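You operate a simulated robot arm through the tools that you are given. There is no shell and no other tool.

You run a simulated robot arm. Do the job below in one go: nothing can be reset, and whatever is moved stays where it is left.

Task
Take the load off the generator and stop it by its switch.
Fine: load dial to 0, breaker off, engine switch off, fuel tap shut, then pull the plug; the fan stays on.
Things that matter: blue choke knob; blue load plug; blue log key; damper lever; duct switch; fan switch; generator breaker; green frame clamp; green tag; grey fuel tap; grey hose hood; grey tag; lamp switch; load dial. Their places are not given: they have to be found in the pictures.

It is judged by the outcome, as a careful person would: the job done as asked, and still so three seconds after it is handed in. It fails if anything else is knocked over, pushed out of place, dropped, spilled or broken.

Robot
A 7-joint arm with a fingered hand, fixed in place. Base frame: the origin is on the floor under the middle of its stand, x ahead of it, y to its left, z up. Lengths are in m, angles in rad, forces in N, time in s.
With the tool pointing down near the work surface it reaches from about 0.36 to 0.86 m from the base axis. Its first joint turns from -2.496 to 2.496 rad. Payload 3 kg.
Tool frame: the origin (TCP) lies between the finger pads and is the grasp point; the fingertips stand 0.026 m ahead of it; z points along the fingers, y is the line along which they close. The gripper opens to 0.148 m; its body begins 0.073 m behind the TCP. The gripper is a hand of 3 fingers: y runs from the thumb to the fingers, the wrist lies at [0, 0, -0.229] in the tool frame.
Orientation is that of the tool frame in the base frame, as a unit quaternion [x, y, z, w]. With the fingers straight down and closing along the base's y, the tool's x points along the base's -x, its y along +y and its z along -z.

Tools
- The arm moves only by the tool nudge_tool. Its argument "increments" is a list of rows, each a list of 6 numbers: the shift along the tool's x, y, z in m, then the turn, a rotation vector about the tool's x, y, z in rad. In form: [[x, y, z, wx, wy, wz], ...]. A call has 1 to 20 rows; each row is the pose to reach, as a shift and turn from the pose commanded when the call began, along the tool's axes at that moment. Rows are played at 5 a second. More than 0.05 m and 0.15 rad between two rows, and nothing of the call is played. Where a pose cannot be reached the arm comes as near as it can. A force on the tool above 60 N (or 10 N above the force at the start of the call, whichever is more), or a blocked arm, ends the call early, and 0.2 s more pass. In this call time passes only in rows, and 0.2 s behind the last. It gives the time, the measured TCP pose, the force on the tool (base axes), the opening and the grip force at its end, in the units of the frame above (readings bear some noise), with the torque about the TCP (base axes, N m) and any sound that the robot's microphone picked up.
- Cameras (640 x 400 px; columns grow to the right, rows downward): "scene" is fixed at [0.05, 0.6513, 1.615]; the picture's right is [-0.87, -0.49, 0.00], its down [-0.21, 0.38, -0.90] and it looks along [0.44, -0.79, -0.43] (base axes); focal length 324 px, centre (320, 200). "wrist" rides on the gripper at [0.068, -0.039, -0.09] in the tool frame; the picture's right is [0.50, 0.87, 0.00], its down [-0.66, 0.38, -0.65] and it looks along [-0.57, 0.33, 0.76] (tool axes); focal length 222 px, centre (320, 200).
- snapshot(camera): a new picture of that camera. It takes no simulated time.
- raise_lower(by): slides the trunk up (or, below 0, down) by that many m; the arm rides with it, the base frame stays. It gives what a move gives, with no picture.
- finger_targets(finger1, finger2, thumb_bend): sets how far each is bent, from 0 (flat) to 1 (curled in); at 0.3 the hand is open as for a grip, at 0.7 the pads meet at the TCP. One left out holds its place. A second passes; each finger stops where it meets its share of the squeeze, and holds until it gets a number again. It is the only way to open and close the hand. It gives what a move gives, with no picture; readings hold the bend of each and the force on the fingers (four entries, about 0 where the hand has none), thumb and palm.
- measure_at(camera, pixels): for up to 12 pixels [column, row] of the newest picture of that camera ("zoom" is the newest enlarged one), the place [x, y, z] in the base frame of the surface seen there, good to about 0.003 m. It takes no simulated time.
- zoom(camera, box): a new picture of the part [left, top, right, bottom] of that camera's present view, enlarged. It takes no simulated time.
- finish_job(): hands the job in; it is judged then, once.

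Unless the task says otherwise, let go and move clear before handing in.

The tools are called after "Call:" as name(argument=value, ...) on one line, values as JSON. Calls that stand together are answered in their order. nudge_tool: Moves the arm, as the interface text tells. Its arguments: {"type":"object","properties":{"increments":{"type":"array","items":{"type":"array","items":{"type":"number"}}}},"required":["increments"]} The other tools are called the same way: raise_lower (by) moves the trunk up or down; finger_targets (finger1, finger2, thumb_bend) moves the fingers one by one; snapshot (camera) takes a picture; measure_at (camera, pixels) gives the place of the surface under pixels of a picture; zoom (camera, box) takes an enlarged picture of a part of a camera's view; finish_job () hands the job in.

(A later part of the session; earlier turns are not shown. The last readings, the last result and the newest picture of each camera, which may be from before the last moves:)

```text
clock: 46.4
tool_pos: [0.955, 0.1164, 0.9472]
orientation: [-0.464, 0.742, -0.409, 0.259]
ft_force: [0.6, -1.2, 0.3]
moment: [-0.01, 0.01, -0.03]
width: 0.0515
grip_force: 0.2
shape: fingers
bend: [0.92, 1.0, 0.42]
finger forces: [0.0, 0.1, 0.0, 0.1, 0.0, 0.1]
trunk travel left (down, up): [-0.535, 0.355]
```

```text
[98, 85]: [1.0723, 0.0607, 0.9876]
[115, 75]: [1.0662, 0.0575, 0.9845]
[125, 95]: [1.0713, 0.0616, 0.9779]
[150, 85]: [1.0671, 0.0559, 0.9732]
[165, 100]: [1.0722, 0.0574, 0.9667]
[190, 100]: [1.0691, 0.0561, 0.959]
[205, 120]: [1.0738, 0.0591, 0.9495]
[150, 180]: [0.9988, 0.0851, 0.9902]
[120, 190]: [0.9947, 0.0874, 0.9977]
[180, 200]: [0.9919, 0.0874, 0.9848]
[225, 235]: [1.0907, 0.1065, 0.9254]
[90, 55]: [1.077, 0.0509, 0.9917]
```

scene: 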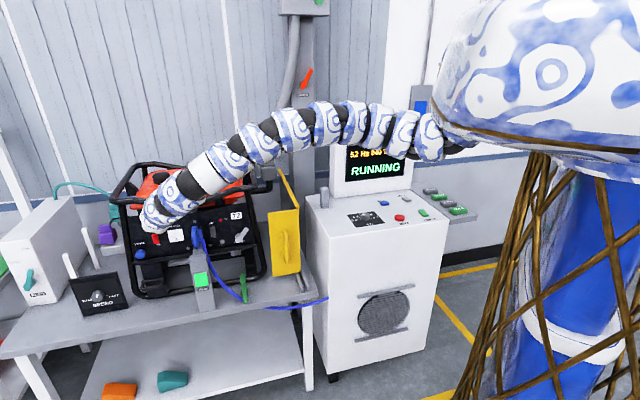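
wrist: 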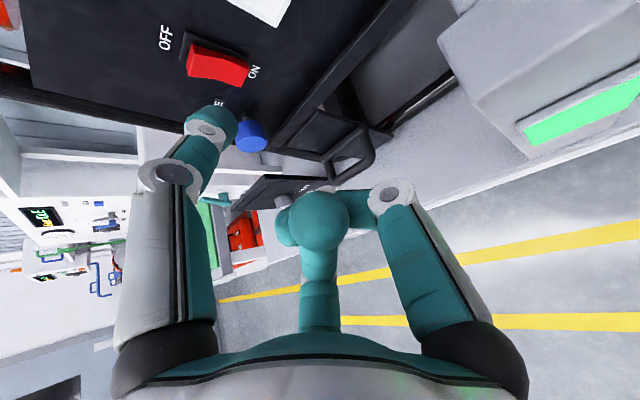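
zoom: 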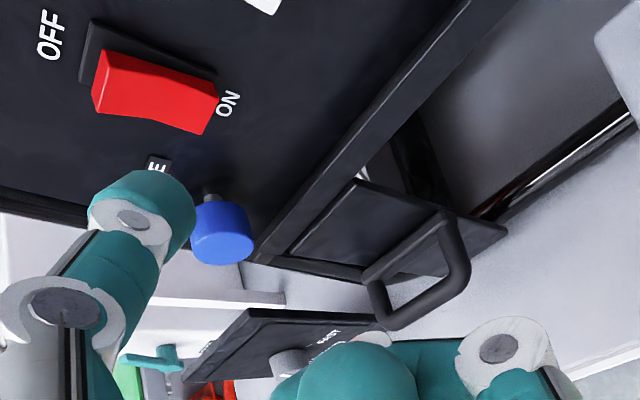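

The thumb tip's centre is about (1.008, 0.088, 0.9865); the rocker's upper half is at (1.069, 0.059, 0.978). I'll move to just in front of it and then push straight into the panel in small steps.

Call:
nudge_tool(increments=[[-0.0047, -0.0075, 0.02, 0, 0, 0], [-0.0093, -0.0151, 0.0401, 0, 0, 0], [-0.007, -0.0186, 0.0457, 0, 0, 0], [-0.0044, -0.0226, 0.0521, 0, 0, 0]])

Call:
zoom(camera="wrist", box=[140, 20, 460, 220])

```text
clock: 47.4
tool_pos: [1.0082, 0.0948, 0.9375]
orientation: [-0.465, 0.742, -0.408, 0.26]
ft_force: [-0.9, -0.3, 0.3]
moment: [0.0, -0.02, -0.01]
width: 0.0516
grip_force: 0.0
shape: fingers
bend: [0.92, 1.0, 0.42]
finger forces: [0.0, 0.0, 0.0, 0.1, 0.1, 0.0]
trunk travel left (down, up): [-0.535, 0.355]
```

```text
2.00 times, centred on (300, 120) of wrist
```

zoom: 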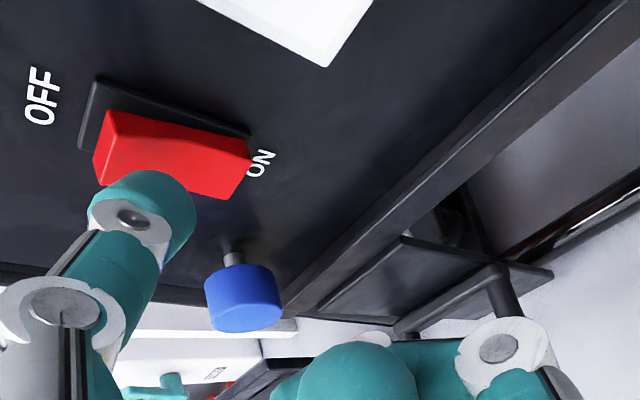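

The thumb tip now covers the upper (OFF) end of the red rocker without touching yet. I'll push further in 4 mm steps.

Call:
nudge_tool(increments=[[0.0013, -0.002, 0.0032, 0, 0, 0], [0.0026, -0.004, 0.0064, 0, 0, 0], [0.0039, -0.006, 0.0096, 0, 0, 0], [0.0053, -0.008, 0.0128, 0, 0, 0]])

Call:
zoom(camera="wrist", box=[140, 20, 460, 220])

Call:
zoom(camera="scene", box=[330, 110, 430, 200])

```text
clock: 48.4
tool_pos: [1.0179, 0.0885, 0.9393]
orientation: [-0.466, 0.741, -0.408, 0.259]
ft_force: [-17.5, 12.0, 6.2]
moment: [-0.67, -0.99, 0.1]
width: 0.049
grip_force: 10.9
shape: fingers
bend: [0.92, 1.0, 0.43]
finger forces: [0.0, 0.0, 0.0, 0.0, 21.9, 0.1]
trunk travel left (down, up): [-0.535, 0.355]
```

```text
2.00 times, centred on (300, 120) of wrist
```

zoom: 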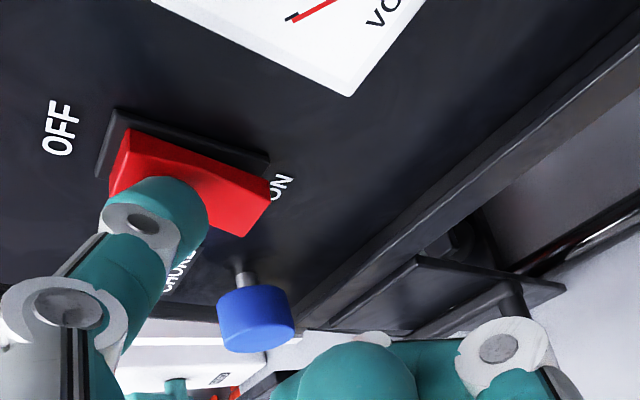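

```text
4.44 times, centred on (380, 155) of scene
```

zoom: 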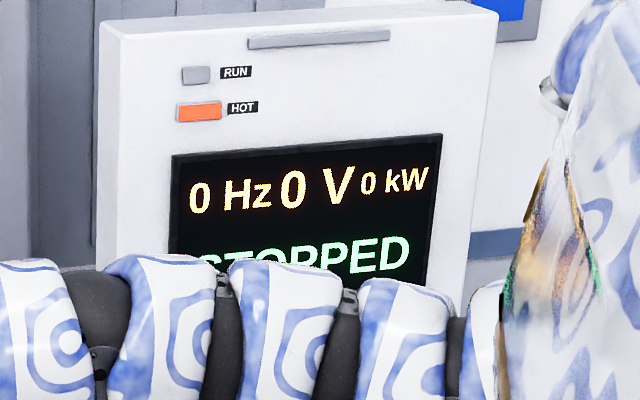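

The screen now shows 0 Hz, 0 V, STOPPED and the RUN lamp is out, so the engine switch is off. I'll back the thumb away from the rocker and check both switches.

Call:
nudge_tool(increments=[[-0.0053, 0.008, -0.0128, 0, 0, 0], [-0.0107, 0.0161, -0.0256, 0, 0, 0], [-0.0164, 0.0252, -0.04, 0, 0, 0], [-0.0197, 0.0302, -0.048, 0, 0, 0]])

Call:
snapshot(camera="scene")

Call:
zoom(camera="scene", box=[185, 195, 260, 255])

Call:
zoom(camera="wrist", box=[140, 20, 460, 220])

```text
clock: 49.4
tool_pos: [0.977, 0.1274, 0.9391]
orientation: [-0.464, 0.743, -0.408, 0.258]
ft_force: [0.6, -0.4, -0.8]
moment: [-0.02, 0.0, 0.02]
width: 0.051
grip_force: 0.0
shape: fingers
bend: [0.92, 1.0, 0.42]
finger forces: [0.0, 0.1, 0.0, 0.0, 0.0, 0.1]
trunk travel left (down, up): [-0.535, 0.355]
```

```text
taken
```

scene: 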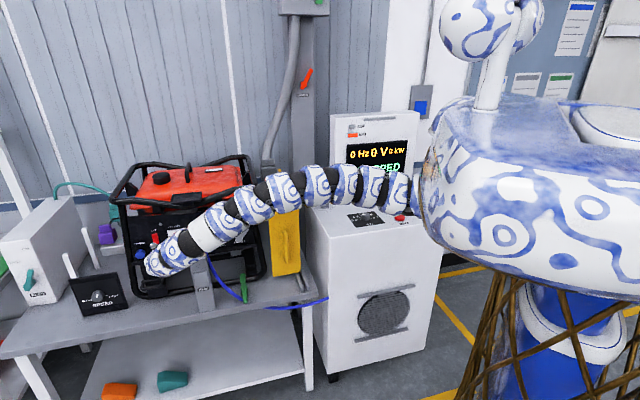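

```text
6.67 times, centred on (222, 225) of scene
```

zoom: 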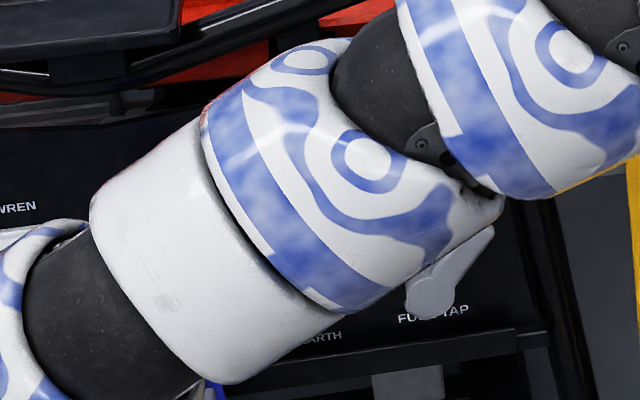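

```text
2.00 times, centred on (300, 120) of wrist
```

zoom: 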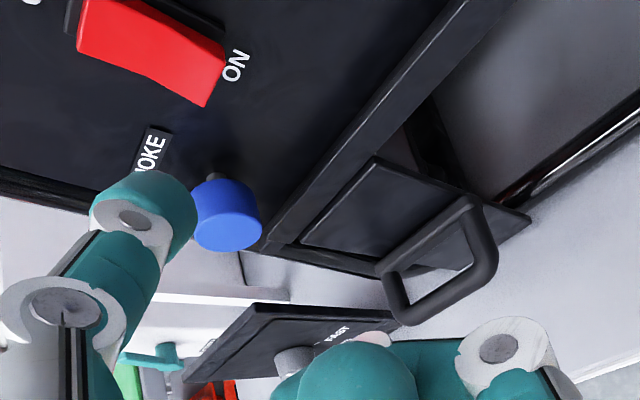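

The engine rocker is off and the hand is clear at (0.977, 0.127, 0.939). For the fuel tap I plan to grip its hub from the front, so I'll draw back, raise the trunk 0.25 m and swing over to the right end of the panel.

Call:
nudge_tool(increments=[[-0.0003, 0.004, -0.0351, 0, 0, 0], [-0.0007, 0.008, -0.0702, 0, 0, 0], [-0.001, 0.012, -0.1053, 0, 0, 0], [-0.0013, 0.016, -0.1404, 0, 0, 0]])

Call:
raise_lower(by=0.25)

Call:
nudge_tool(increments=[[0.0296, 0.0283, 0.0135, 0.0313, 0.0435, -0.0182], [0.0593, 0.0566, 0.0269, 0.0625, 0.087, -0.0364], [0.0889, 0.0849, 0.0404, 0.0938, 0.1305, -0.0545], [0.1186, 0.1133, 0.0539, 0.125, 0.174, -0.0727], [0.1482, 0.1416, 0.0673, 0.1563, 0.2175, -0.0909], [0.1778, 0.1699, 0.0808, 0.1876, 0.261, -0.1091], [0.2075, 0.1982, 0.0942, 0.2188, 0.3045, -0.1272], [0.2371, 0.2265, 0.1077, 0.2501, 0.348, -0.1454]])

Call:
snapshot(camera="wrist")

Call:
snapshot(camera="scene")

```text
clock: 50.4
tool_pos: [0.8694, 0.1869, 0.9972]
orientation: [-0.462, 0.743, -0.41, 0.257]
ft_force: [0.0, 0.7, 0.1]
moment: [0.05, -0.02, -0.01]
width: 0.0513
grip_force: 0.1
shape: fingers
bend: [0.92, 1.0, 0.42]
finger forces: [0.0, 0.1, 0.0, 0.0, 0.1, 0.1]
out of reach, approached as far as the arm can: row 4
trunk travel left (down, up): [-0.535, 0.355]
```

```text
clock: 53.0
tool_pos: [0.8688, 0.187, 1.2464]
orientation: [-0.464, 0.742, -0.409, 0.258]
ft_force: [-0.3, 0.1, 0.2]
moment: [0.01, 0.02, 0.01]
width: 0.0513
grip_force: 0.1
shape: fingers
bend: [0.92, 1.0, 0.42]
finger forces: [0.1, 0.0, 0.0, 0.1, 0.0, 0.0]
trunk travel left (down, up): [-0.785, 0.105]
```

```text
clock: 54.8
tool_pos: [0.7372, -0.0118, 0.996]
orientation: [-0.403, 0.684, -0.589, 0.152]
ft_force: [0.6, 0.4, -0.4]
moment: [0.01, 0.0, 0.02]
width: 0.0517
grip_force: 0.1
shape: fingers
bend: [0.92, 1.0, 0.42]
finger forces: [0.0, 0.1, 0.1, 0.0, 0.0, 0.1]
out of reach, approached as far as the arm can: row 1
trunk travel left (down, up): [-0.785, 0.105]
```

```text
taken
```

wrist: 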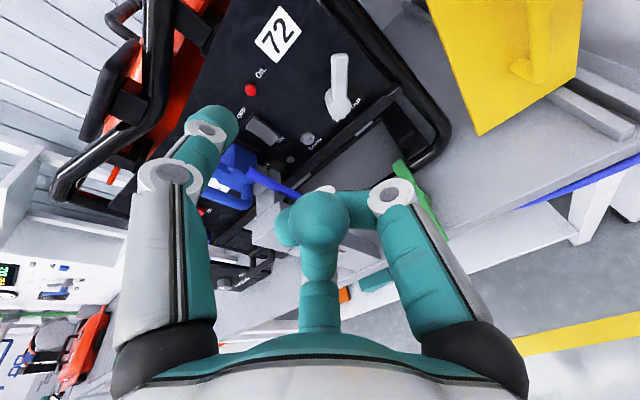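

```text
taken
```

scene: 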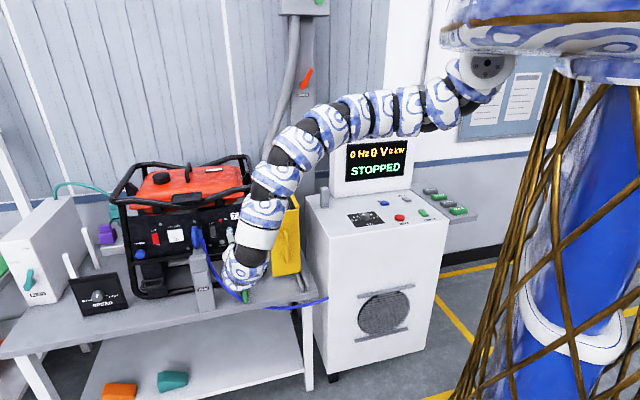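

The wrist camera now sees the panel's right half: tap at (340,85), breaker at (263,130), plug at (235,170). I'll zoom on the tap to look for marks.

Call:
zoom(camera="wrist", box=[290, 40, 390, 130])

Call:
zoom(camera="wrist", box=[200, 80, 330, 220])

Call:
zoom(camera="scene", box=[136, 200, 246, 270])

```text
4.44 times, centred on (340, 85) of wrist
```

zoom: 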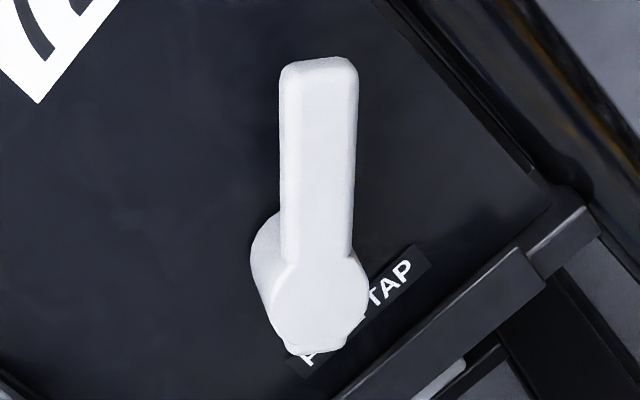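

```text
2.86 times, centred on (265, 150) of wrist
```

zoom: 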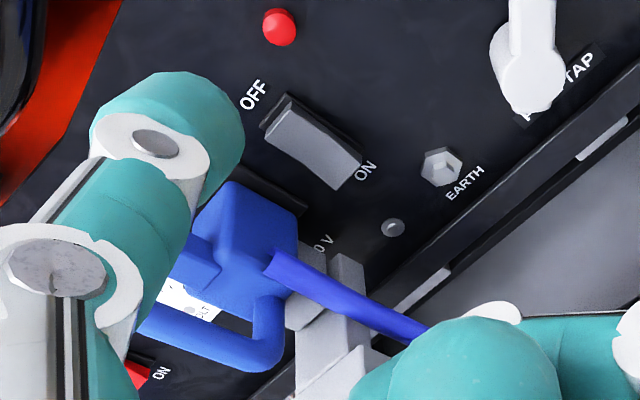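

```text
5.71 times, centred on (191, 235) of scene
```

zoom: 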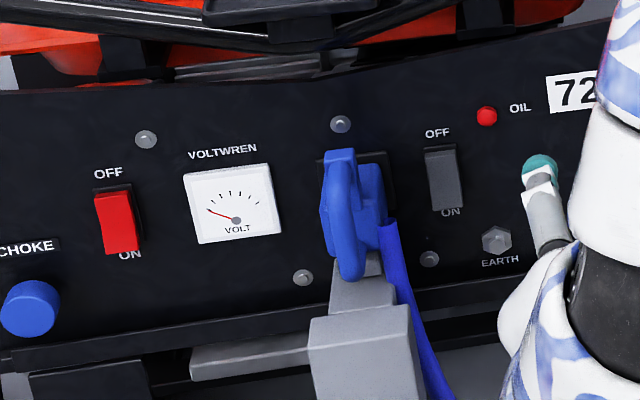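

No open/shut marks around the tap, so I'll find its free direction by feel. I'll measure the hub and lever precisely from this view.

Call:
zoom(camera="wrist", box=[290, 40, 390, 130])

Call:
measure_at(camera="zoom", pixels=[[320, 305], [320, 270], [320, 340], [345, 305], [290, 305], [262, 270], [320, 80], [320, 130], [340, 130], [292, 130], [320, 200], [450, 250]])

```text
4.44 times, centred on (340, 85) of wrist
```

zoom: 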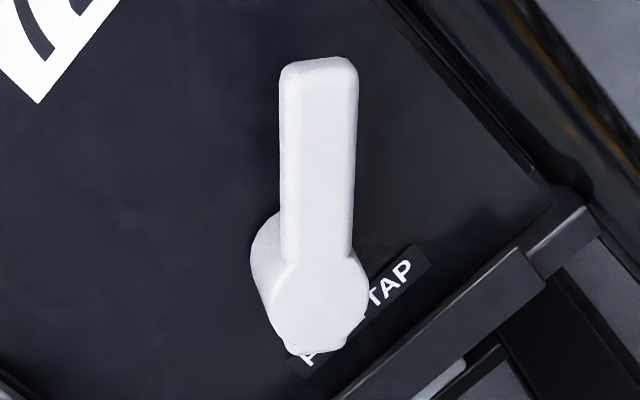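

```text
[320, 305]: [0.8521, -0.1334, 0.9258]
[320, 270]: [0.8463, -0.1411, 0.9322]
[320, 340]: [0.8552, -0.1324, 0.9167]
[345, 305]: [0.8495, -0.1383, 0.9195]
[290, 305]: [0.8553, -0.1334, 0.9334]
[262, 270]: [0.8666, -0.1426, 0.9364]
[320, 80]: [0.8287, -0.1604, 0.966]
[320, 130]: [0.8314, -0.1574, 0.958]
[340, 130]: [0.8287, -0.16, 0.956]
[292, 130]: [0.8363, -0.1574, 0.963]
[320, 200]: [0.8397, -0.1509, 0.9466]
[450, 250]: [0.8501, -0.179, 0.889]
```

The hub's front disc is centred at about (0.852, -0.1345, 0.926), radius ~13 mm, with the lever pointing up-right at ~48°. I'll open the digits part way, lower the trunk slightly and line the hand up square to the panel in front of the hub.

Call:
finger_targets(finger1=0.48, finger2=0.48, thumb_bend=0.48)

Call:
raise_lower(by=-0.08)

Call:
nudge_tool(increments=[[0.005, -0.01, 0.0282, 0.0839, 0.0241, 0], [0.0099, -0.0201, 0.0565, 0.1678, 0.0483, 0], [0.0148, -0.0302, 0.0847, 0.2517, 0.0724, 0]])

Call:
snapshot(camera="wrist")

Call:
zoom(camera="scene", box=[180, 180, 320, 310])

```text
clock: 55.8
tool_pos: [0.7391, -0.0108, 0.9962]
orientation: [-0.403, 0.684, -0.589, 0.152]
ft_force: [-0.7, 0.5, -0.2]
moment: [0.01, 0.01, -0.03]
width: 0.0687
grip_force: 0.0
shape: fingers
bend: [0.48, 0.48, 0.48]
finger forces: [0.0, 0.1, 0.1, 0.1, 0.0, 0.0]
trunk travel left (down, up): [-0.785, 0.105]
```

```text
clock: 56.9
tool_pos: [0.7376, -0.0113, 0.9167]
orientation: [-0.403, 0.684, -0.589, 0.152]
ft_force: [0.2, -0.8, -0.4]
moment: [0.0, -0.01, -0.04]
width: 0.0684
grip_force: 0.1
shape: fingers
bend: [0.48, 0.48, 0.48]
finger forces: [0.1, 0.0, 0.1, 0.0, 0.0, 0.0]
trunk travel left (down, up): [-0.705, 0.185]
```

```text
clock: 57.7
tool_pos: [0.8008, -0.0813, 0.9273]
orientation: [0.359, -0.61, 0.684, -0.176]
ft_force: [0.7, -0.8, -0.3]
moment: [-0.01, 0.0, -0.01]
width: 0.0685
grip_force: 0.0
shape: fingers
bend: [0.48, 0.48, 0.48]
finger forces: [0.0, 0.1, 0.1, 0.0, 0.1, 0.1]
trunk travel left (down, up): [-0.705, 0.185]
```

```text
taken
```

wrist: 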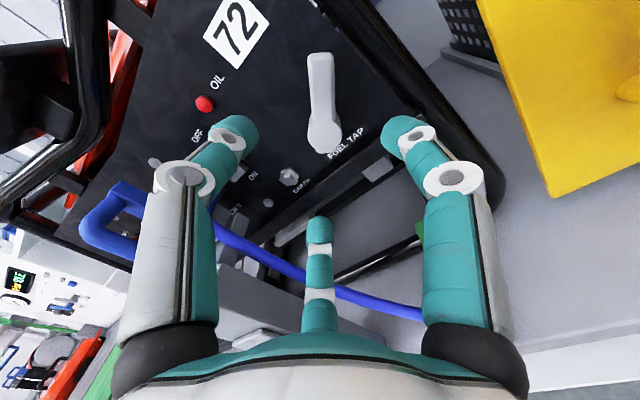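

```text
3.08 times, centred on (250, 245) of scene
```

zoom: 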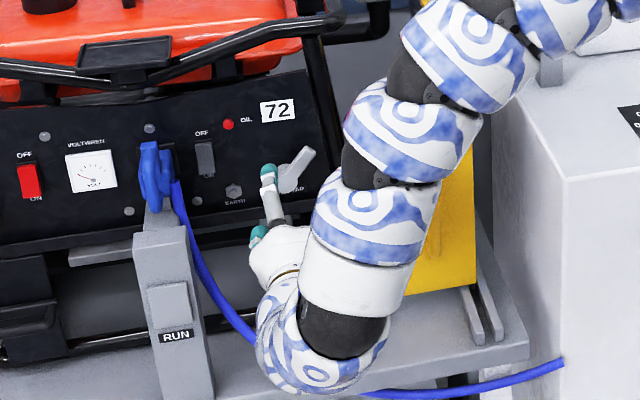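

The hand is square to the panel and within about 2 mm of the hub axis (hub at wrist pixel (325,137)), with the lever lying between thumb and finger 1. I'll advance about 5.5 cm.

Call:
nudge_tool(increments=[[0.0003, 0.0005, 0.018, 0, 0, 0], [0.0006, 0.001, 0.036, 0, 0, 0], [0.0009, 0.0014, 0.046, 0, 0, 0], [0.0009, 0.0014, 0.055, 0, 0, 0]])

Call:
snapshot(camera="wrist")

Call:
zoom(camera="wrist", box=[160, 60, 480, 260])

```text
clock: 58.7
tool_pos: [0.8361, -0.1198, 0.925]
orientation: [0.36, -0.609, 0.684, -0.176]
ft_force: [0.8, -0.5, 0.0]
moment: [0.0, -0.05, 0.0]
width: 0.0686
grip_force: 0.2
shape: fingers
bend: [0.48, 0.48, 0.48]
finger forces: [0.1, 0.1, 0.0, 0.0, 0.0, 0.0]
trunk travel left (down, up): [-0.705, 0.185]
```

```text
taken
```

wrist: 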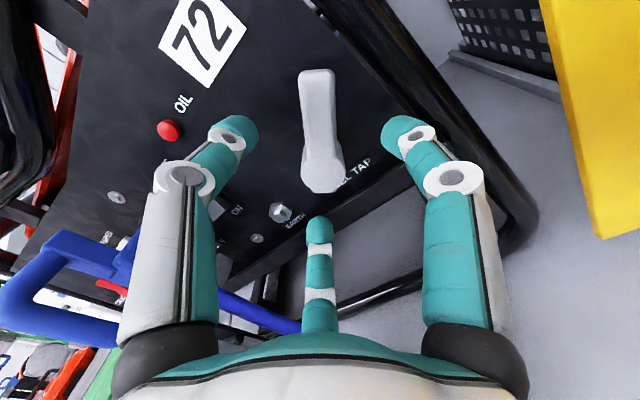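

```text
2.00 times, centred on (320, 160) of wrist
```

zoom: 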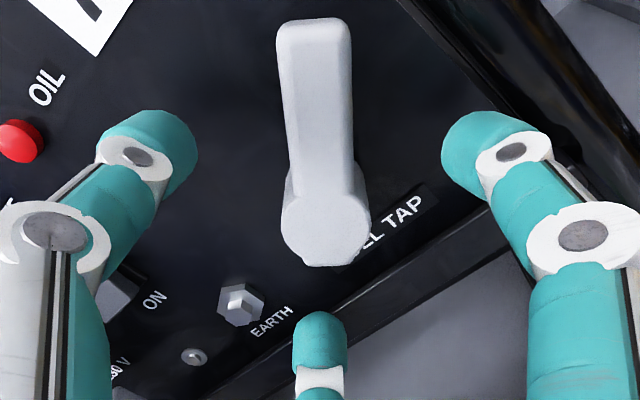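

The hub sits centrally between the three digits (zoom (325,228)). I'll close on it.

Call:
finger_targets(finger1=0.66, finger2=0.66, thumb_bend=0.66)

Call:
zoom(camera="wrist", box=[160, 60, 480, 260])

```text
clock: 59.7
tool_pos: [0.8372, -0.1185, 0.9251]
orientation: [0.359, -0.61, 0.684, -0.177]
ft_force: [0.0, 0.3, -0.3]
moment: [-0.03, 0.01, 0.01]
width: 0.0208
grip_force: 5.2
shape: fingers
bend: [0.62, 0.62, 0.64]
finger forces: [3.4, 3.1, 0.0, 0.1, 3.0, 0.0]
trunk travel left (down, up): [-0.705, 0.185]
```

```text
2.00 times, centred on (320, 160) of wrist
```

zoom: 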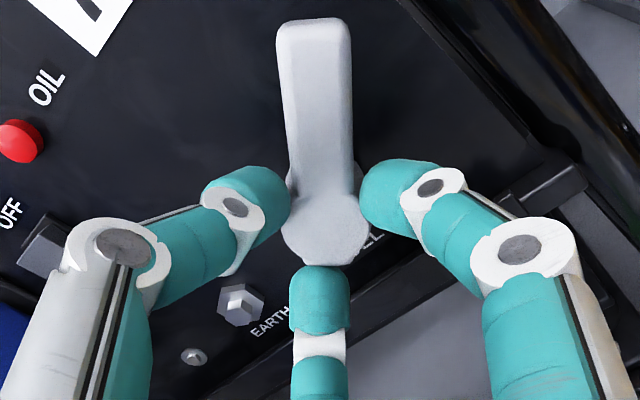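

The digits hold the hub evenly (about 3 N each) with the lever between thumb and finger 1. I'll squeeze more and test a small clockwise turn to feel which way it moves.

Call:
finger_targets(finger1=0.76, finger2=0.76, thumb_bend=0.76)

Call:
nudge_tool(increments=[[0, 0, 0, 0, 0, 0.08], [0, 0, 0, 0, 0, 0.16], [0, 0, 0, 0, 0, 0.24]])

Call:
zoom(camera="wrist", box=[160, 60, 480, 260])

Call:
zoom(camera="scene", box=[215, 205, 275, 260])

```text
clock: 60.7
tool_pos: [0.8373, -0.1189, 0.9255]
orientation: [0.36, -0.609, 0.685, -0.176]
ft_force: [4.6, 1.4, 6.3]
moment: [-0.08, -0.13, 0.08]
width: 0.0188
grip_force: 17.5
shape: fingers
bend: [0.62, 0.63, 0.67]
finger forces: [9.5, 9.5, 0.1, 0.0, 15.8, 0.1]
trunk travel left (down, up): [-0.705, 0.185]
```

```text
clock: 61.5
tool_pos: [0.8376, -0.1187, 0.9258]
orientation: [0.284, -0.648, 0.658, -0.258]
ft_force: [8.2, 1.2, 5.8]
moment: [-0.27, 0.06, 0.24]
width: 0.0176
grip_force: 18.2
shape: fingers
bend: [0.62, 0.63, 0.67]
finger forces: [11.0, 8.6, 0.0, 0.0, 16.7, 0.1]
trunk travel left (down, up): [-0.705, 0.185]
```

```text
2.00 times, centred on (320, 160) of wrist
```

zoom: 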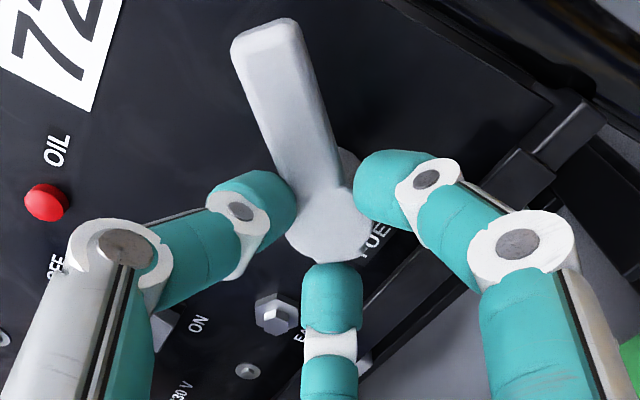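

```text
7.27 times, centred on (245, 232) of scene
```

zoom: 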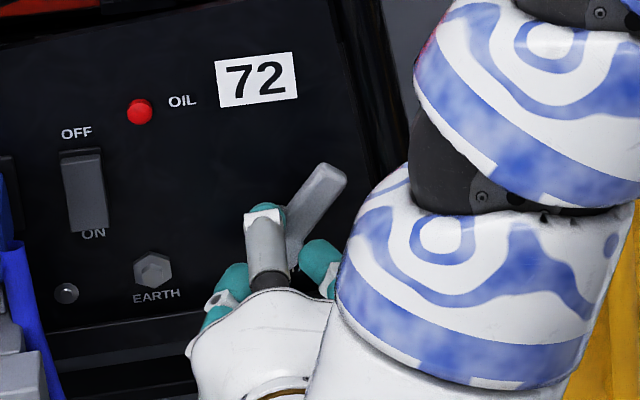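

The hand turned clockwise but the lever stayed put in the panel frame (0.3 N·m of resistance), so clockwise is its stop. I'll turn the other way, counter-clockwise.

Call:
nudge_tool(increments=[[0, 0, 0, 0, 0, -0.12], [0, 0, 0, 0, 0, -0.24], [0, 0, 0, 0, 0, -0.36], [0, 0, 0, 0, 0, -0.48], [0, 0, 0, 0, 0, -0.6]])

Call:
zoom(camera="wrist", box=[160, 60, 480, 260])

Call:
zoom(camera="scene", box=[215, 205, 275, 260])

```text
clock: 62.7
tool_pos: [0.8372, -0.1193, 0.9255]
orientation: [0.464, -0.536, 0.704, -0.05]
ft_force: [3.3, 0.7, 4.3]
moment: [0.02, -0.11, 0.07]
width: 0.019
grip_force: 17.2
shape: fingers
bend: [0.63, 0.63, 0.67]
finger forces: [9.4, 11.0, 0.0, 0.0, 14.4, 0.0]
trunk travel left (down, up): [-0.705, 0.185]
```

```text
2.00 times, centred on (320, 160) of wrist
```

zoom: 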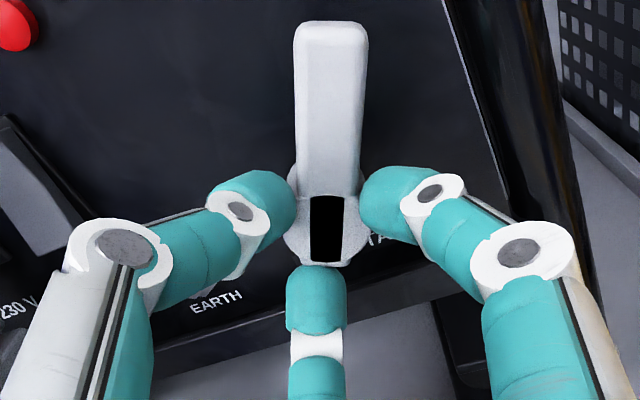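

```text
7.27 times, centred on (245, 232) of scene
```

zoom: 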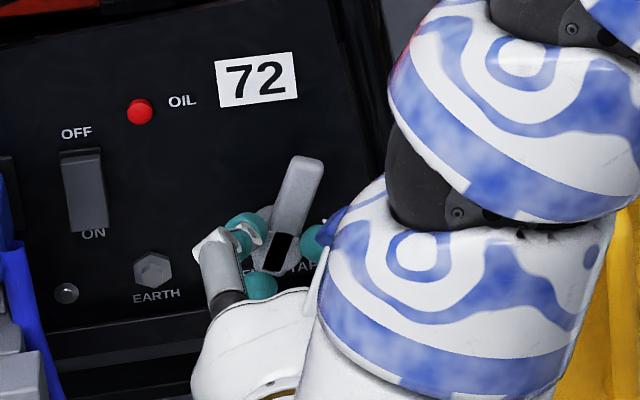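

The lever now turns with the hand (counter-clockwise) and stands at about 70°. I'll continue in that direction.

Call:
nudge_tool(increments=[[0, 0, 0, 0, 0, -0.12], [0, 0, 0, 0, 0, -0.24], [0, 0, 0, 0, 0, -0.36], [0, 0, 0, 0, 0, -0.48], [0, 0, 0, 0, 0, -0.6]])

Call:
zoom(camera="wrist", box=[160, 60, 480, 260])

Call:
zoom(camera="scene", box=[215, 205, 275, 260])

```text
clock: 63.9
tool_pos: [0.8362, -0.1186, 0.9255]
orientation: [0.601, -0.375, 0.687, 0.161]
ft_force: [1.6, 1.5, 0.0]
moment: [0.06, -0.01, 0.05]
width: 0.019
grip_force: 16.9
shape: fingers
bend: [0.63, 0.62, 0.67]
finger forces: [9.8, 11.9, 0.1, 0.1, 12.3, 0.0]
trunk travel left (down, up): [-0.705, 0.185]
```

```text
2.00 times, centred on (320, 160) of wrist
```

zoom: 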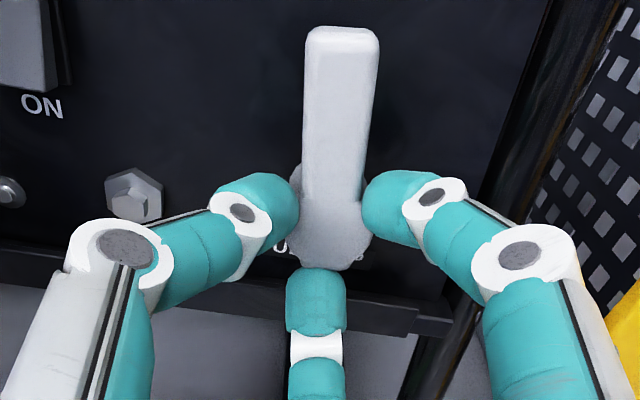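

```text
7.27 times, centred on (245, 232) of scene
```

zoom: 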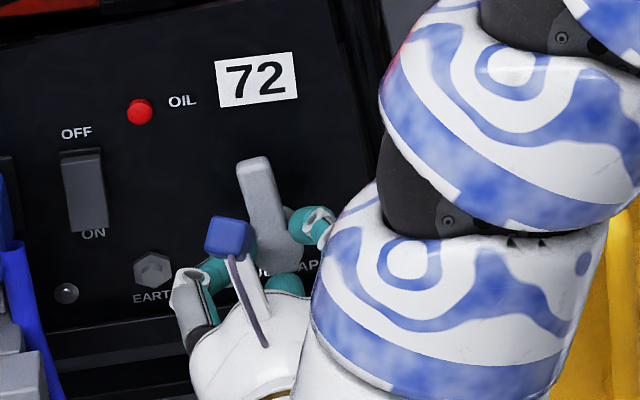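

The lever now points almost straight up and still turns freely. I'll keep turning counter-clockwise.

Call:
nudge_tool(increments=[[0, 0, 0, 0, 0, -0.12], [0, 0, 0, 0, 0, -0.24], [0, 0, 0, 0, 0, -0.36], [0, 0, 0, 0, 0, -0.48]])

Call:
zoom(camera="wrist", box=[160, 60, 480, 260])

Call:
zoom(camera="scene", box=[215, 205, 275, 260])

```text
clock: 64.9
tool_pos: [0.8378, -0.1184, 0.926]
orientation: [0.673, -0.22, 0.63, 0.319]
ft_force: [1.7, -1.0, -6.1]
moment: [0.12, 0.07, 0.02]
width: 0.0185
grip_force: 16.6
shape: fingers
bend: [0.63, 0.62, 0.68]
finger forces: [8.3, 12.8, 0.0, 0.1, 12.4, 0.0]
trunk travel left (down, up): [-0.705, 0.185]
```

```text
2.00 times, centred on (320, 160) of wrist
```

zoom: 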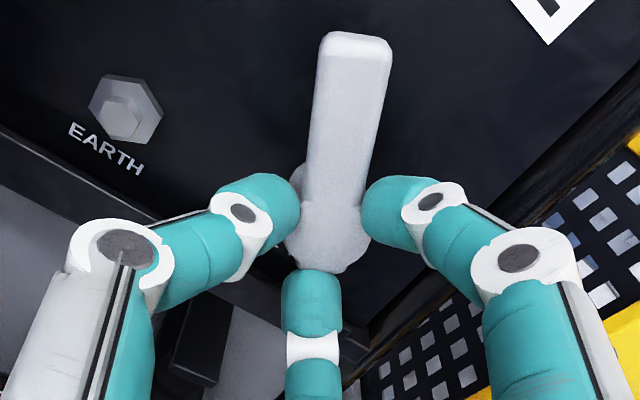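

```text
7.27 times, centred on (245, 232) of scene
```

zoom: 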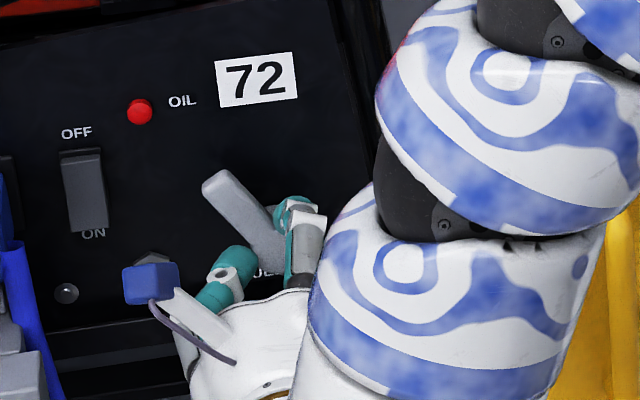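

The lever has turned about 82° and points up-left, still with little resistance. I'll go on a bit to find the shut stop.

Call:
nudge_tool(increments=[[0, 0, 0, 0, 0, -0.08], [0, 0, 0, 0, 0, -0.16], [0, 0, 0, 0, 0, -0.24]])

Call:
zoom(camera="wrist", box=[160, 60, 480, 260])

Call:
zoom(camera="scene", box=[215, 205, 275, 260])

```text
clock: 65.7
tool_pos: [0.838, -0.1195, 0.926]
orientation: [0.694, -0.139, 0.588, 0.392]
ft_force: [2.2, -0.7, -4.2]
moment: [0.16, 0.03, 0.03]
width: 0.0187
grip_force: 16.9
shape: fingers
bend: [0.64, 0.61, 0.68]
finger forces: [7.3, 13.1, 0.0, 0.1, 13.4, 0.0]
trunk travel left (down, up): [-0.705, 0.185]
```

```text
2.00 times, centred on (320, 160) of wrist
```

zoom: 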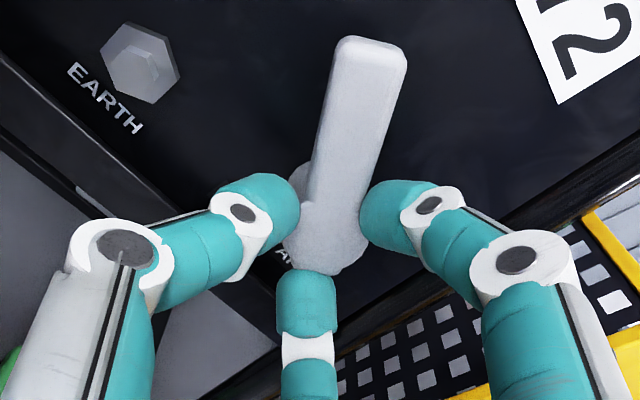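

```text
7.27 times, centred on (245, 232) of scene
```

zoom: 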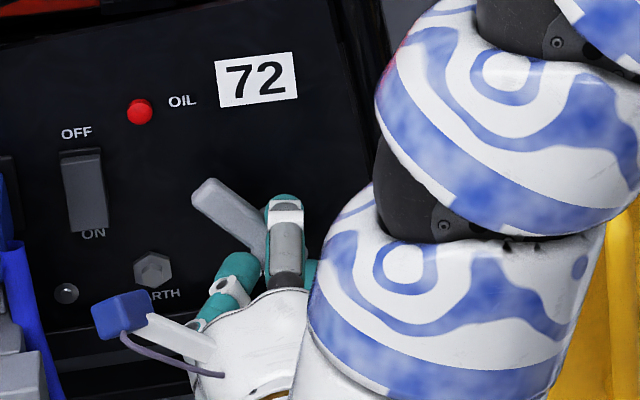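

The lever lagged behind the hand on this step, which suggests the stop is near. I'll push a little more to confirm.

Call:
nudge_tool(increments=[[0, 0, 0, 0, 0, -0.08], [0, 0, 0, 0, 0, -0.16]])

Call:
zoom(camera="wrist", box=[160, 60, 480, 260])

Call:
zoom(camera="scene", box=[215, 205, 275, 260])

```text
clock: 66.3
tool_pos: [0.8369, -0.1188, 0.9261]
orientation: [0.703, -0.083, 0.554, 0.439]
ft_force: [4.4, 1.2, -1.4]
moment: [0.19, -0.13, 0.1]
width: 0.0182
grip_force: 18.0
shape: fingers
bend: [0.64, 0.61, 0.68]
finger forces: [8.0, 13.0, 0.1, 0.1, 14.6, 0.0]
trunk travel left (down, up): [-0.705, 0.185]
```

```text
2.00 times, centred on (320, 160) of wrist
```

zoom: 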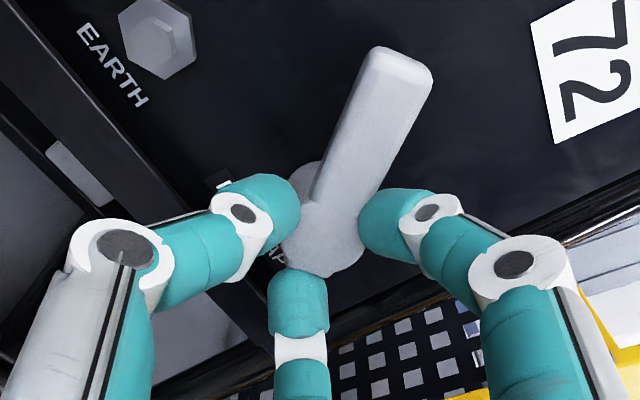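

```text
7.27 times, centred on (245, 232) of scene
```

zoom: 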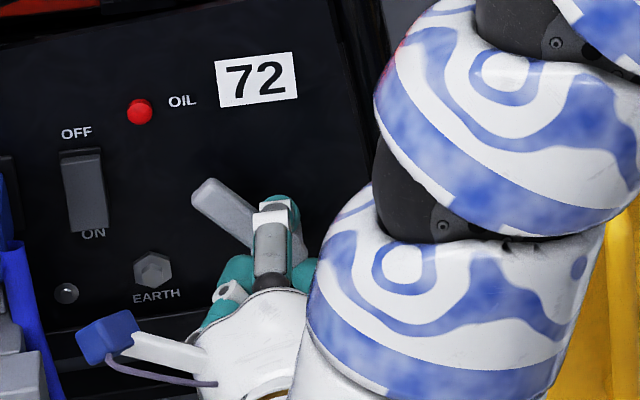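

The lever stayed in place while the hand turned on, so the tap is against its opposite stop, a quarter turn from where it was: shut. I'll open the digits and back straight out.

Call:
finger_targets(finger1=0.46, finger2=0.46, thumb_bend=0.46)

Call:
nudge_tool(increments=[[0, 0, -0.03, 0, 0, 0], [0, 0, -0.06, 0, 0, 0], [0, 0, -0.09, 0, 0, 0], [0, 0, -0.12, 0, 0, 0]])

Call:
snapshot(camera="wrist")

Call:
snapshot(camera="scene")

Call:
zoom(camera="scene", box=[185, 195, 275, 265])

```text
clock: 67.3
tool_pos: [0.836, -0.1195, 0.9256]
orientation: [0.703, -0.084, 0.554, 0.438]
ft_force: [-0.4, 0.4, 0.6]
moment: [0.01, 0.0, 0.02]
width: 0.0748
grip_force: 0.0
shape: fingers
bend: [0.46, 0.46, 0.46]
finger forces: [0.0, 0.0, 0.0, 0.0, 0.1, 0.1]
trunk travel left (down, up): [-0.705, 0.185]
```

```text
clock: 68.3
tool_pos: [0.7513, -0.034, 0.926]
orientation: [0.703, -0.085, 0.554, 0.438]
ft_force: [0.4, 0.6, 0.4]
moment: [-0.02, 0.03, -0.02]
width: 0.0751
grip_force: 0.1
shape: fingers
bend: [0.46, 0.46, 0.46]
finger forces: [0.0, 0.0, 0.1, 0.0, 0.1, 0.0]
trunk travel left (down, up): [-0.705, 0.185]
```

```text
taken
```

wrist: 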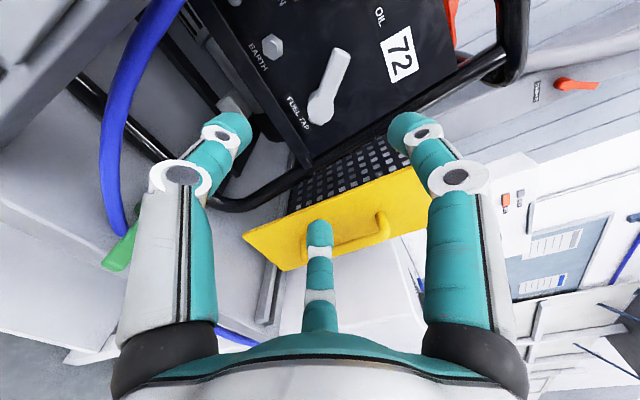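

```text
taken
```

scene: 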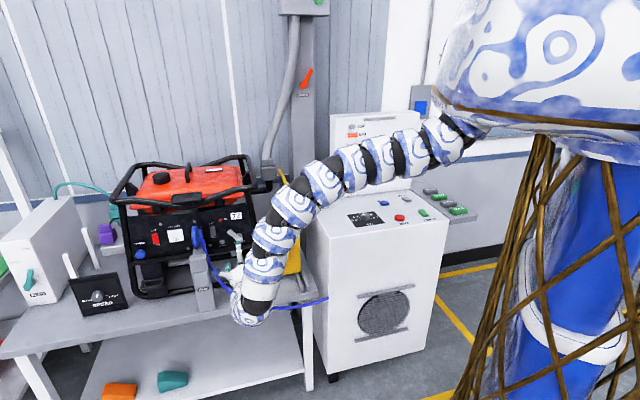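

```text
5.71 times, centred on (230, 230) of scene
```

zoom: 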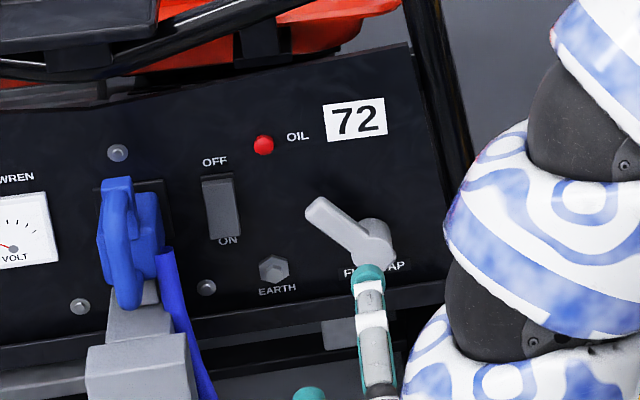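

The tap lever now points up-left at about 141°, a 93° turn from before. Next the plug: I'll swing the hand left to face it from in front and slightly above, with the closing direction level across its vertical handle bar.

Call:
nudge_tool(increments=[[0.0276, -0.012, -0.0094, 0.0244, -0.0844, 0.0892], [0.0552, -0.0239, -0.0187, 0.0489, -0.1688, 0.1784], [0.0828, -0.0358, -0.0281, 0.0733, -0.2532, 0.2676], [0.1104, -0.0478, -0.0375, 0.0977, -0.3375, 0.3568], [0.138, -0.0598, -0.0468, 0.1222, -0.4219, 0.446], [0.1656, -0.0717, -0.0562, 0.1466, -0.5063, 0.5352]])

Call:
snapshot(camera="wrist")

Call:
snapshot(camera="scene")

```text
clock: 69.7
tool_pos: [0.8173, 0.1106, 1.03]
orientation: [0.801, -0.33, 0.462, 0.19]
ft_force: [-0.1, 0.2, -0.1]
moment: [-0.05, 0.02, -0.02]
width: 0.075
grip_force: 0.0
shape: fingers
bend: [0.46, 0.46, 0.46]
finger forces: [0.1, 0.0, 0.0, 0.0, 0.0, 0.0]
trunk travel left (down, up): [-0.705, 0.185]
```

```text
taken
```

wrist: 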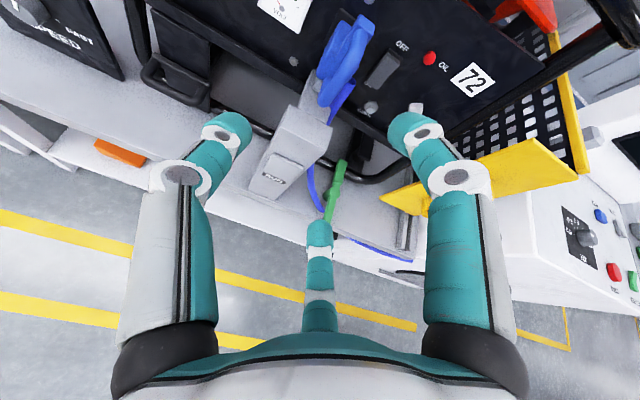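

```text
taken
```

scene: 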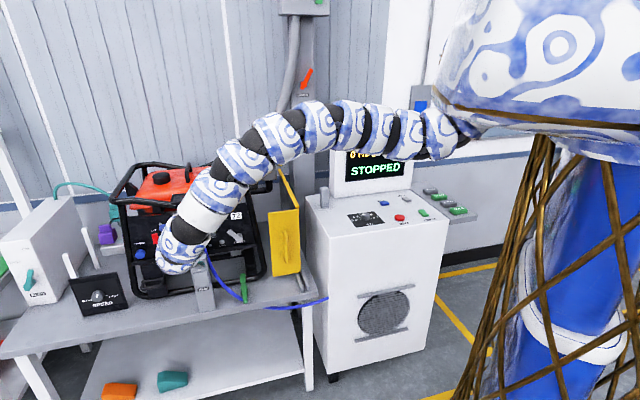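

The plug is visible from above-front at wrist pixel (345,65), above the RUN post. I'll zoom and measure its handle.

Call:
zoom(camera="wrist", box=[290, 0, 410, 110])

Call:
measure_at(camera="zoom", pixels=[[320, 60], [350, 60], [375, 70], [400, 50], [340, 130], [290, 170], [240, 200], [215, 240], [250, 150], [350, 180], [330, 250], [310, 290]])

```text
3.64 times, centred on (350, 55) of wrist
```

zoom: 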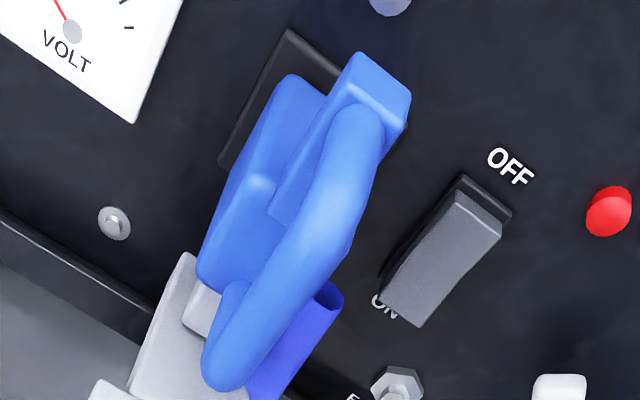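

```text
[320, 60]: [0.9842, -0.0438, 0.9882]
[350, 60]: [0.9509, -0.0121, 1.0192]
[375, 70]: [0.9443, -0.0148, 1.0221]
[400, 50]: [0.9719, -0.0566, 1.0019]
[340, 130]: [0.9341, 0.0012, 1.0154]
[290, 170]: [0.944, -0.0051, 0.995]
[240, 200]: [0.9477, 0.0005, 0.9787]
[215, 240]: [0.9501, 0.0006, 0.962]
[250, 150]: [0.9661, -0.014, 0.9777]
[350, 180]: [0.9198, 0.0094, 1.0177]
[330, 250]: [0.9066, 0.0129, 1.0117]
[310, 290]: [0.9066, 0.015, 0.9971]
```

The plug's handle is a vertical bar at about t=0.654, outer face n = -0.63, from z ≈0.955 to 1.01, with the cable leaving at lower right. I'll roll the hand 60° so finger 1 is on the right and thumb and finger 2 are on the left, flatten the tilt, and move to just in front of it.

Call:
nudge_tool(increments=[[0, -0.0006, 0.0087, 0.0168, 0.0301, 0.1303], [0, -0.0012, 0.0174, 0.0335, 0.0602, 0.2605], [0, -0.0018, 0.0261, 0.0503, 0.0902, 0.3908], [0, -0.0024, 0.0348, 0.0671, 0.1203, 0.521], [-0.0001, -0.0029, 0.0436, 0.0838, 0.1504, 0.6513], [-0.0001, -0.0035, 0.0523, 0.1006, 0.1805, 0.7815], [-0.0001, -0.0041, 0.061, 0.1173, 0.2105, 0.9118], [-0.0001, -0.0047, 0.0697, 0.1341, 0.2406, 1.042]])

Call:
snapshot(camera="wrist")

Call:
zoom(camera="wrist", box=[160, 60, 480, 260])

```text
clock: 71.5
tool_pos: [0.8632, 0.0702, 0.9952]
orientation: [-0.482, 0.629, -0.604, 0.079]
ft_force: [0.7, -0.2, -0.3]
moment: [-0.02, 0.04, 0.0]
width: 0.0749
grip_force: 0.1
shape: fingers
bend: [0.46, 0.46, 0.46]
finger forces: [0.0, 0.0, 0.1, 0.0, 0.0, 0.0]
trunk travel left (down, up): [-0.705, 0.185]
```

```text
taken
```

wrist: 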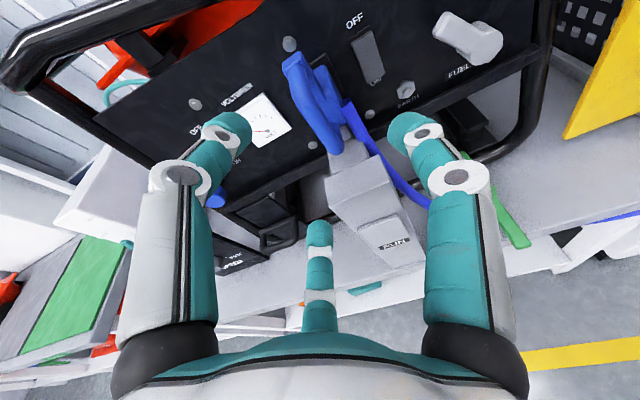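

```text
2.00 times, centred on (320, 160) of wrist
```

zoom: 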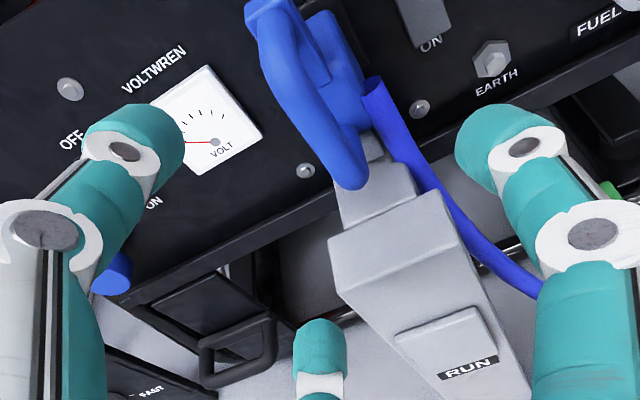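

The hand is 7 cm in front of the handle, which shows at zoom (310,90); the digits straddle it. I'll measure the bar to line up precisely.

Call:
measure_at(camera="zoom", pixels=[[275, 50], [290, 85], [300, 110], [315, 135], [330, 155], [350, 175], [260, 20], [340, 100], [375, 100], [340, 60], [372, 150], [400, 160]])

```text
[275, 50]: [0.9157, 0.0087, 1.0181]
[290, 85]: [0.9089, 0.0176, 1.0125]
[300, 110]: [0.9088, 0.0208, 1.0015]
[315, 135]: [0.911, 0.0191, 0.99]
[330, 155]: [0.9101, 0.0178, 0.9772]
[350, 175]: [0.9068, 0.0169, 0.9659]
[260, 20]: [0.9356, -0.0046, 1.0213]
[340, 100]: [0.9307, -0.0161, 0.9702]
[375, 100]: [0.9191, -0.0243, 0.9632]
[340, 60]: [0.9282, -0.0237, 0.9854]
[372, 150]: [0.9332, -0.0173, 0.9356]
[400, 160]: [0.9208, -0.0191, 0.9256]
```

The bar's axis is about t=0.652, n=-0.639, z 0.962–1.012. I'll advance three-quarters of the way, then check clearances.

Call:
nudge_tool(increments=[[0.0028, -0.0024, 0.018, 0, 0, 0], [0.0057, -0.0049, 0.0359, 0, 0, 0], [0.0079, -0.0068, 0.0503, 0, 0, 0]])

Call:
zoom(camera="wrist", box=[160, 60, 480, 260])

Call:
zoom(camera="scene", box=[160, 200, 240, 270])

```text
clock: 72.3
tool_pos: [0.8974, 0.0326, 0.9917]
orientation: [-0.482, 0.629, -0.605, 0.078]
ft_force: [-0.1, 0.5, -0.5]
moment: [0.02, 0.03, -0.01]
width: 0.0749
grip_force: 0.1
shape: fingers
bend: [0.46, 0.46, 0.46]
finger forces: [0.0, 0.1, 0.0, 0.0, 0.0, 0.1]
trunk travel left (down, up): [-0.705, 0.185]
```

```text
2.00 times, centred on (320, 160) of wrist
```

zoom: 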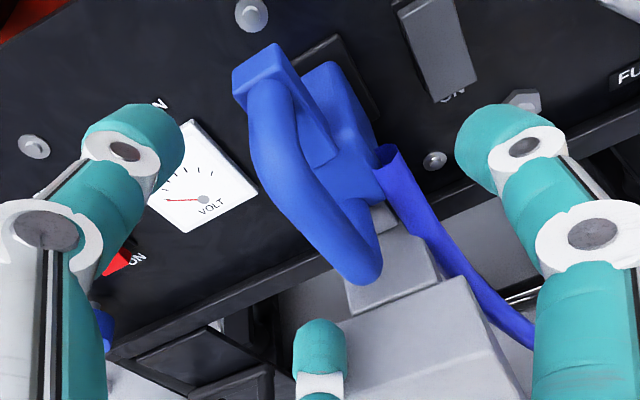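

```text
5.71 times, centred on (200, 235) of scene
```

zoom: 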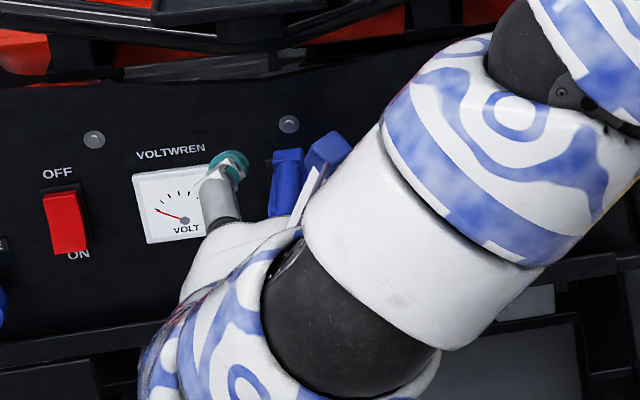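

The digits straddle the handle bar without touching, and the axis meets it near zoom (330,240). I'll finish the approach, slightly higher.

Call:
nudge_tool(increments=[[0.0031, -0.004, 0.01, 0, 0, 0], [0.0063, -0.0079, 0.02, 0, 0, 0]])

Call:
zoom(camera="wrist", box=[160, 60, 480, 260])

```text
clock: 72.9
tool_pos: [0.9114, 0.0159, 0.9957]
orientation: [-0.483, 0.629, -0.604, 0.079]
ft_force: [1.6, 0.5, 0.0]
moment: [0.03, 0.01, -0.01]
width: 0.0752
grip_force: 0.1
shape: fingers
bend: [0.46, 0.46, 0.46]
finger forces: [0.0, 0.1, 0.0, 0.0, 0.0, 0.0]
trunk travel left (down, up): [-0.705, 0.185]
```

```text
2.00 times, centred on (320, 160) of wrist
```

zoom: 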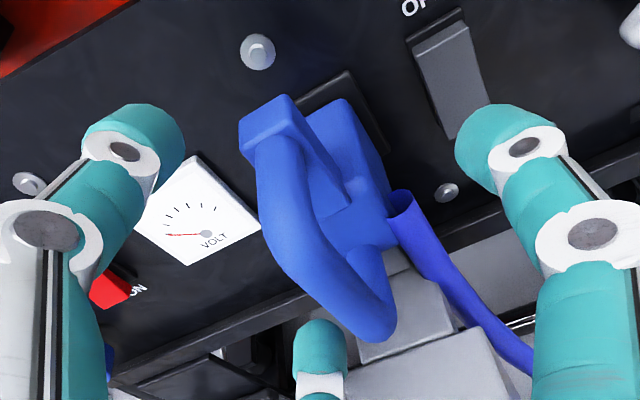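

The handle bar is inside the three digits. I'll close on it, gently first.

Call:
finger_targets(finger1=0.62, finger2=0.62, thumb_bend=0.62)

Call:
zoom(camera="wrist", box=[160, 60, 480, 260])

```text
clock: 73.9
tool_pos: [0.9109, 0.0164, 0.9949]
orientation: [-0.483, 0.629, -0.604, 0.078]
ft_force: [2.4, 1.8, 1.1]
moment: [-0.03, -0.02, 0.08]
width: 0.0263
grip_force: 1.3
shape: fingers
bend: [0.62, 0.62, 0.61]
finger forces: [0.0, 0.0, 0.0, 0.1, 2.4, 0.0]
trunk travel left (down, up): [-0.705, 0.185]
```

```text
2.00 times, centred on (320, 160) of wrist
```

zoom: 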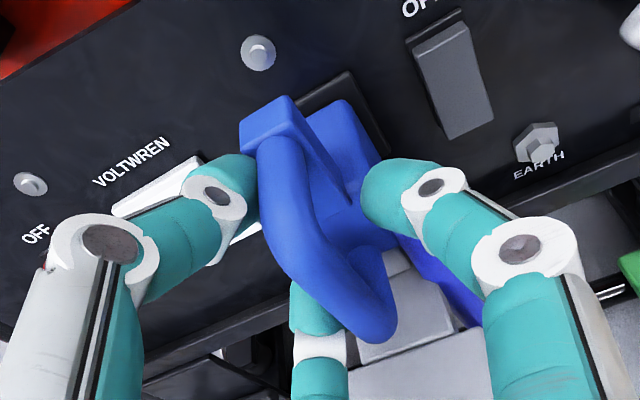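

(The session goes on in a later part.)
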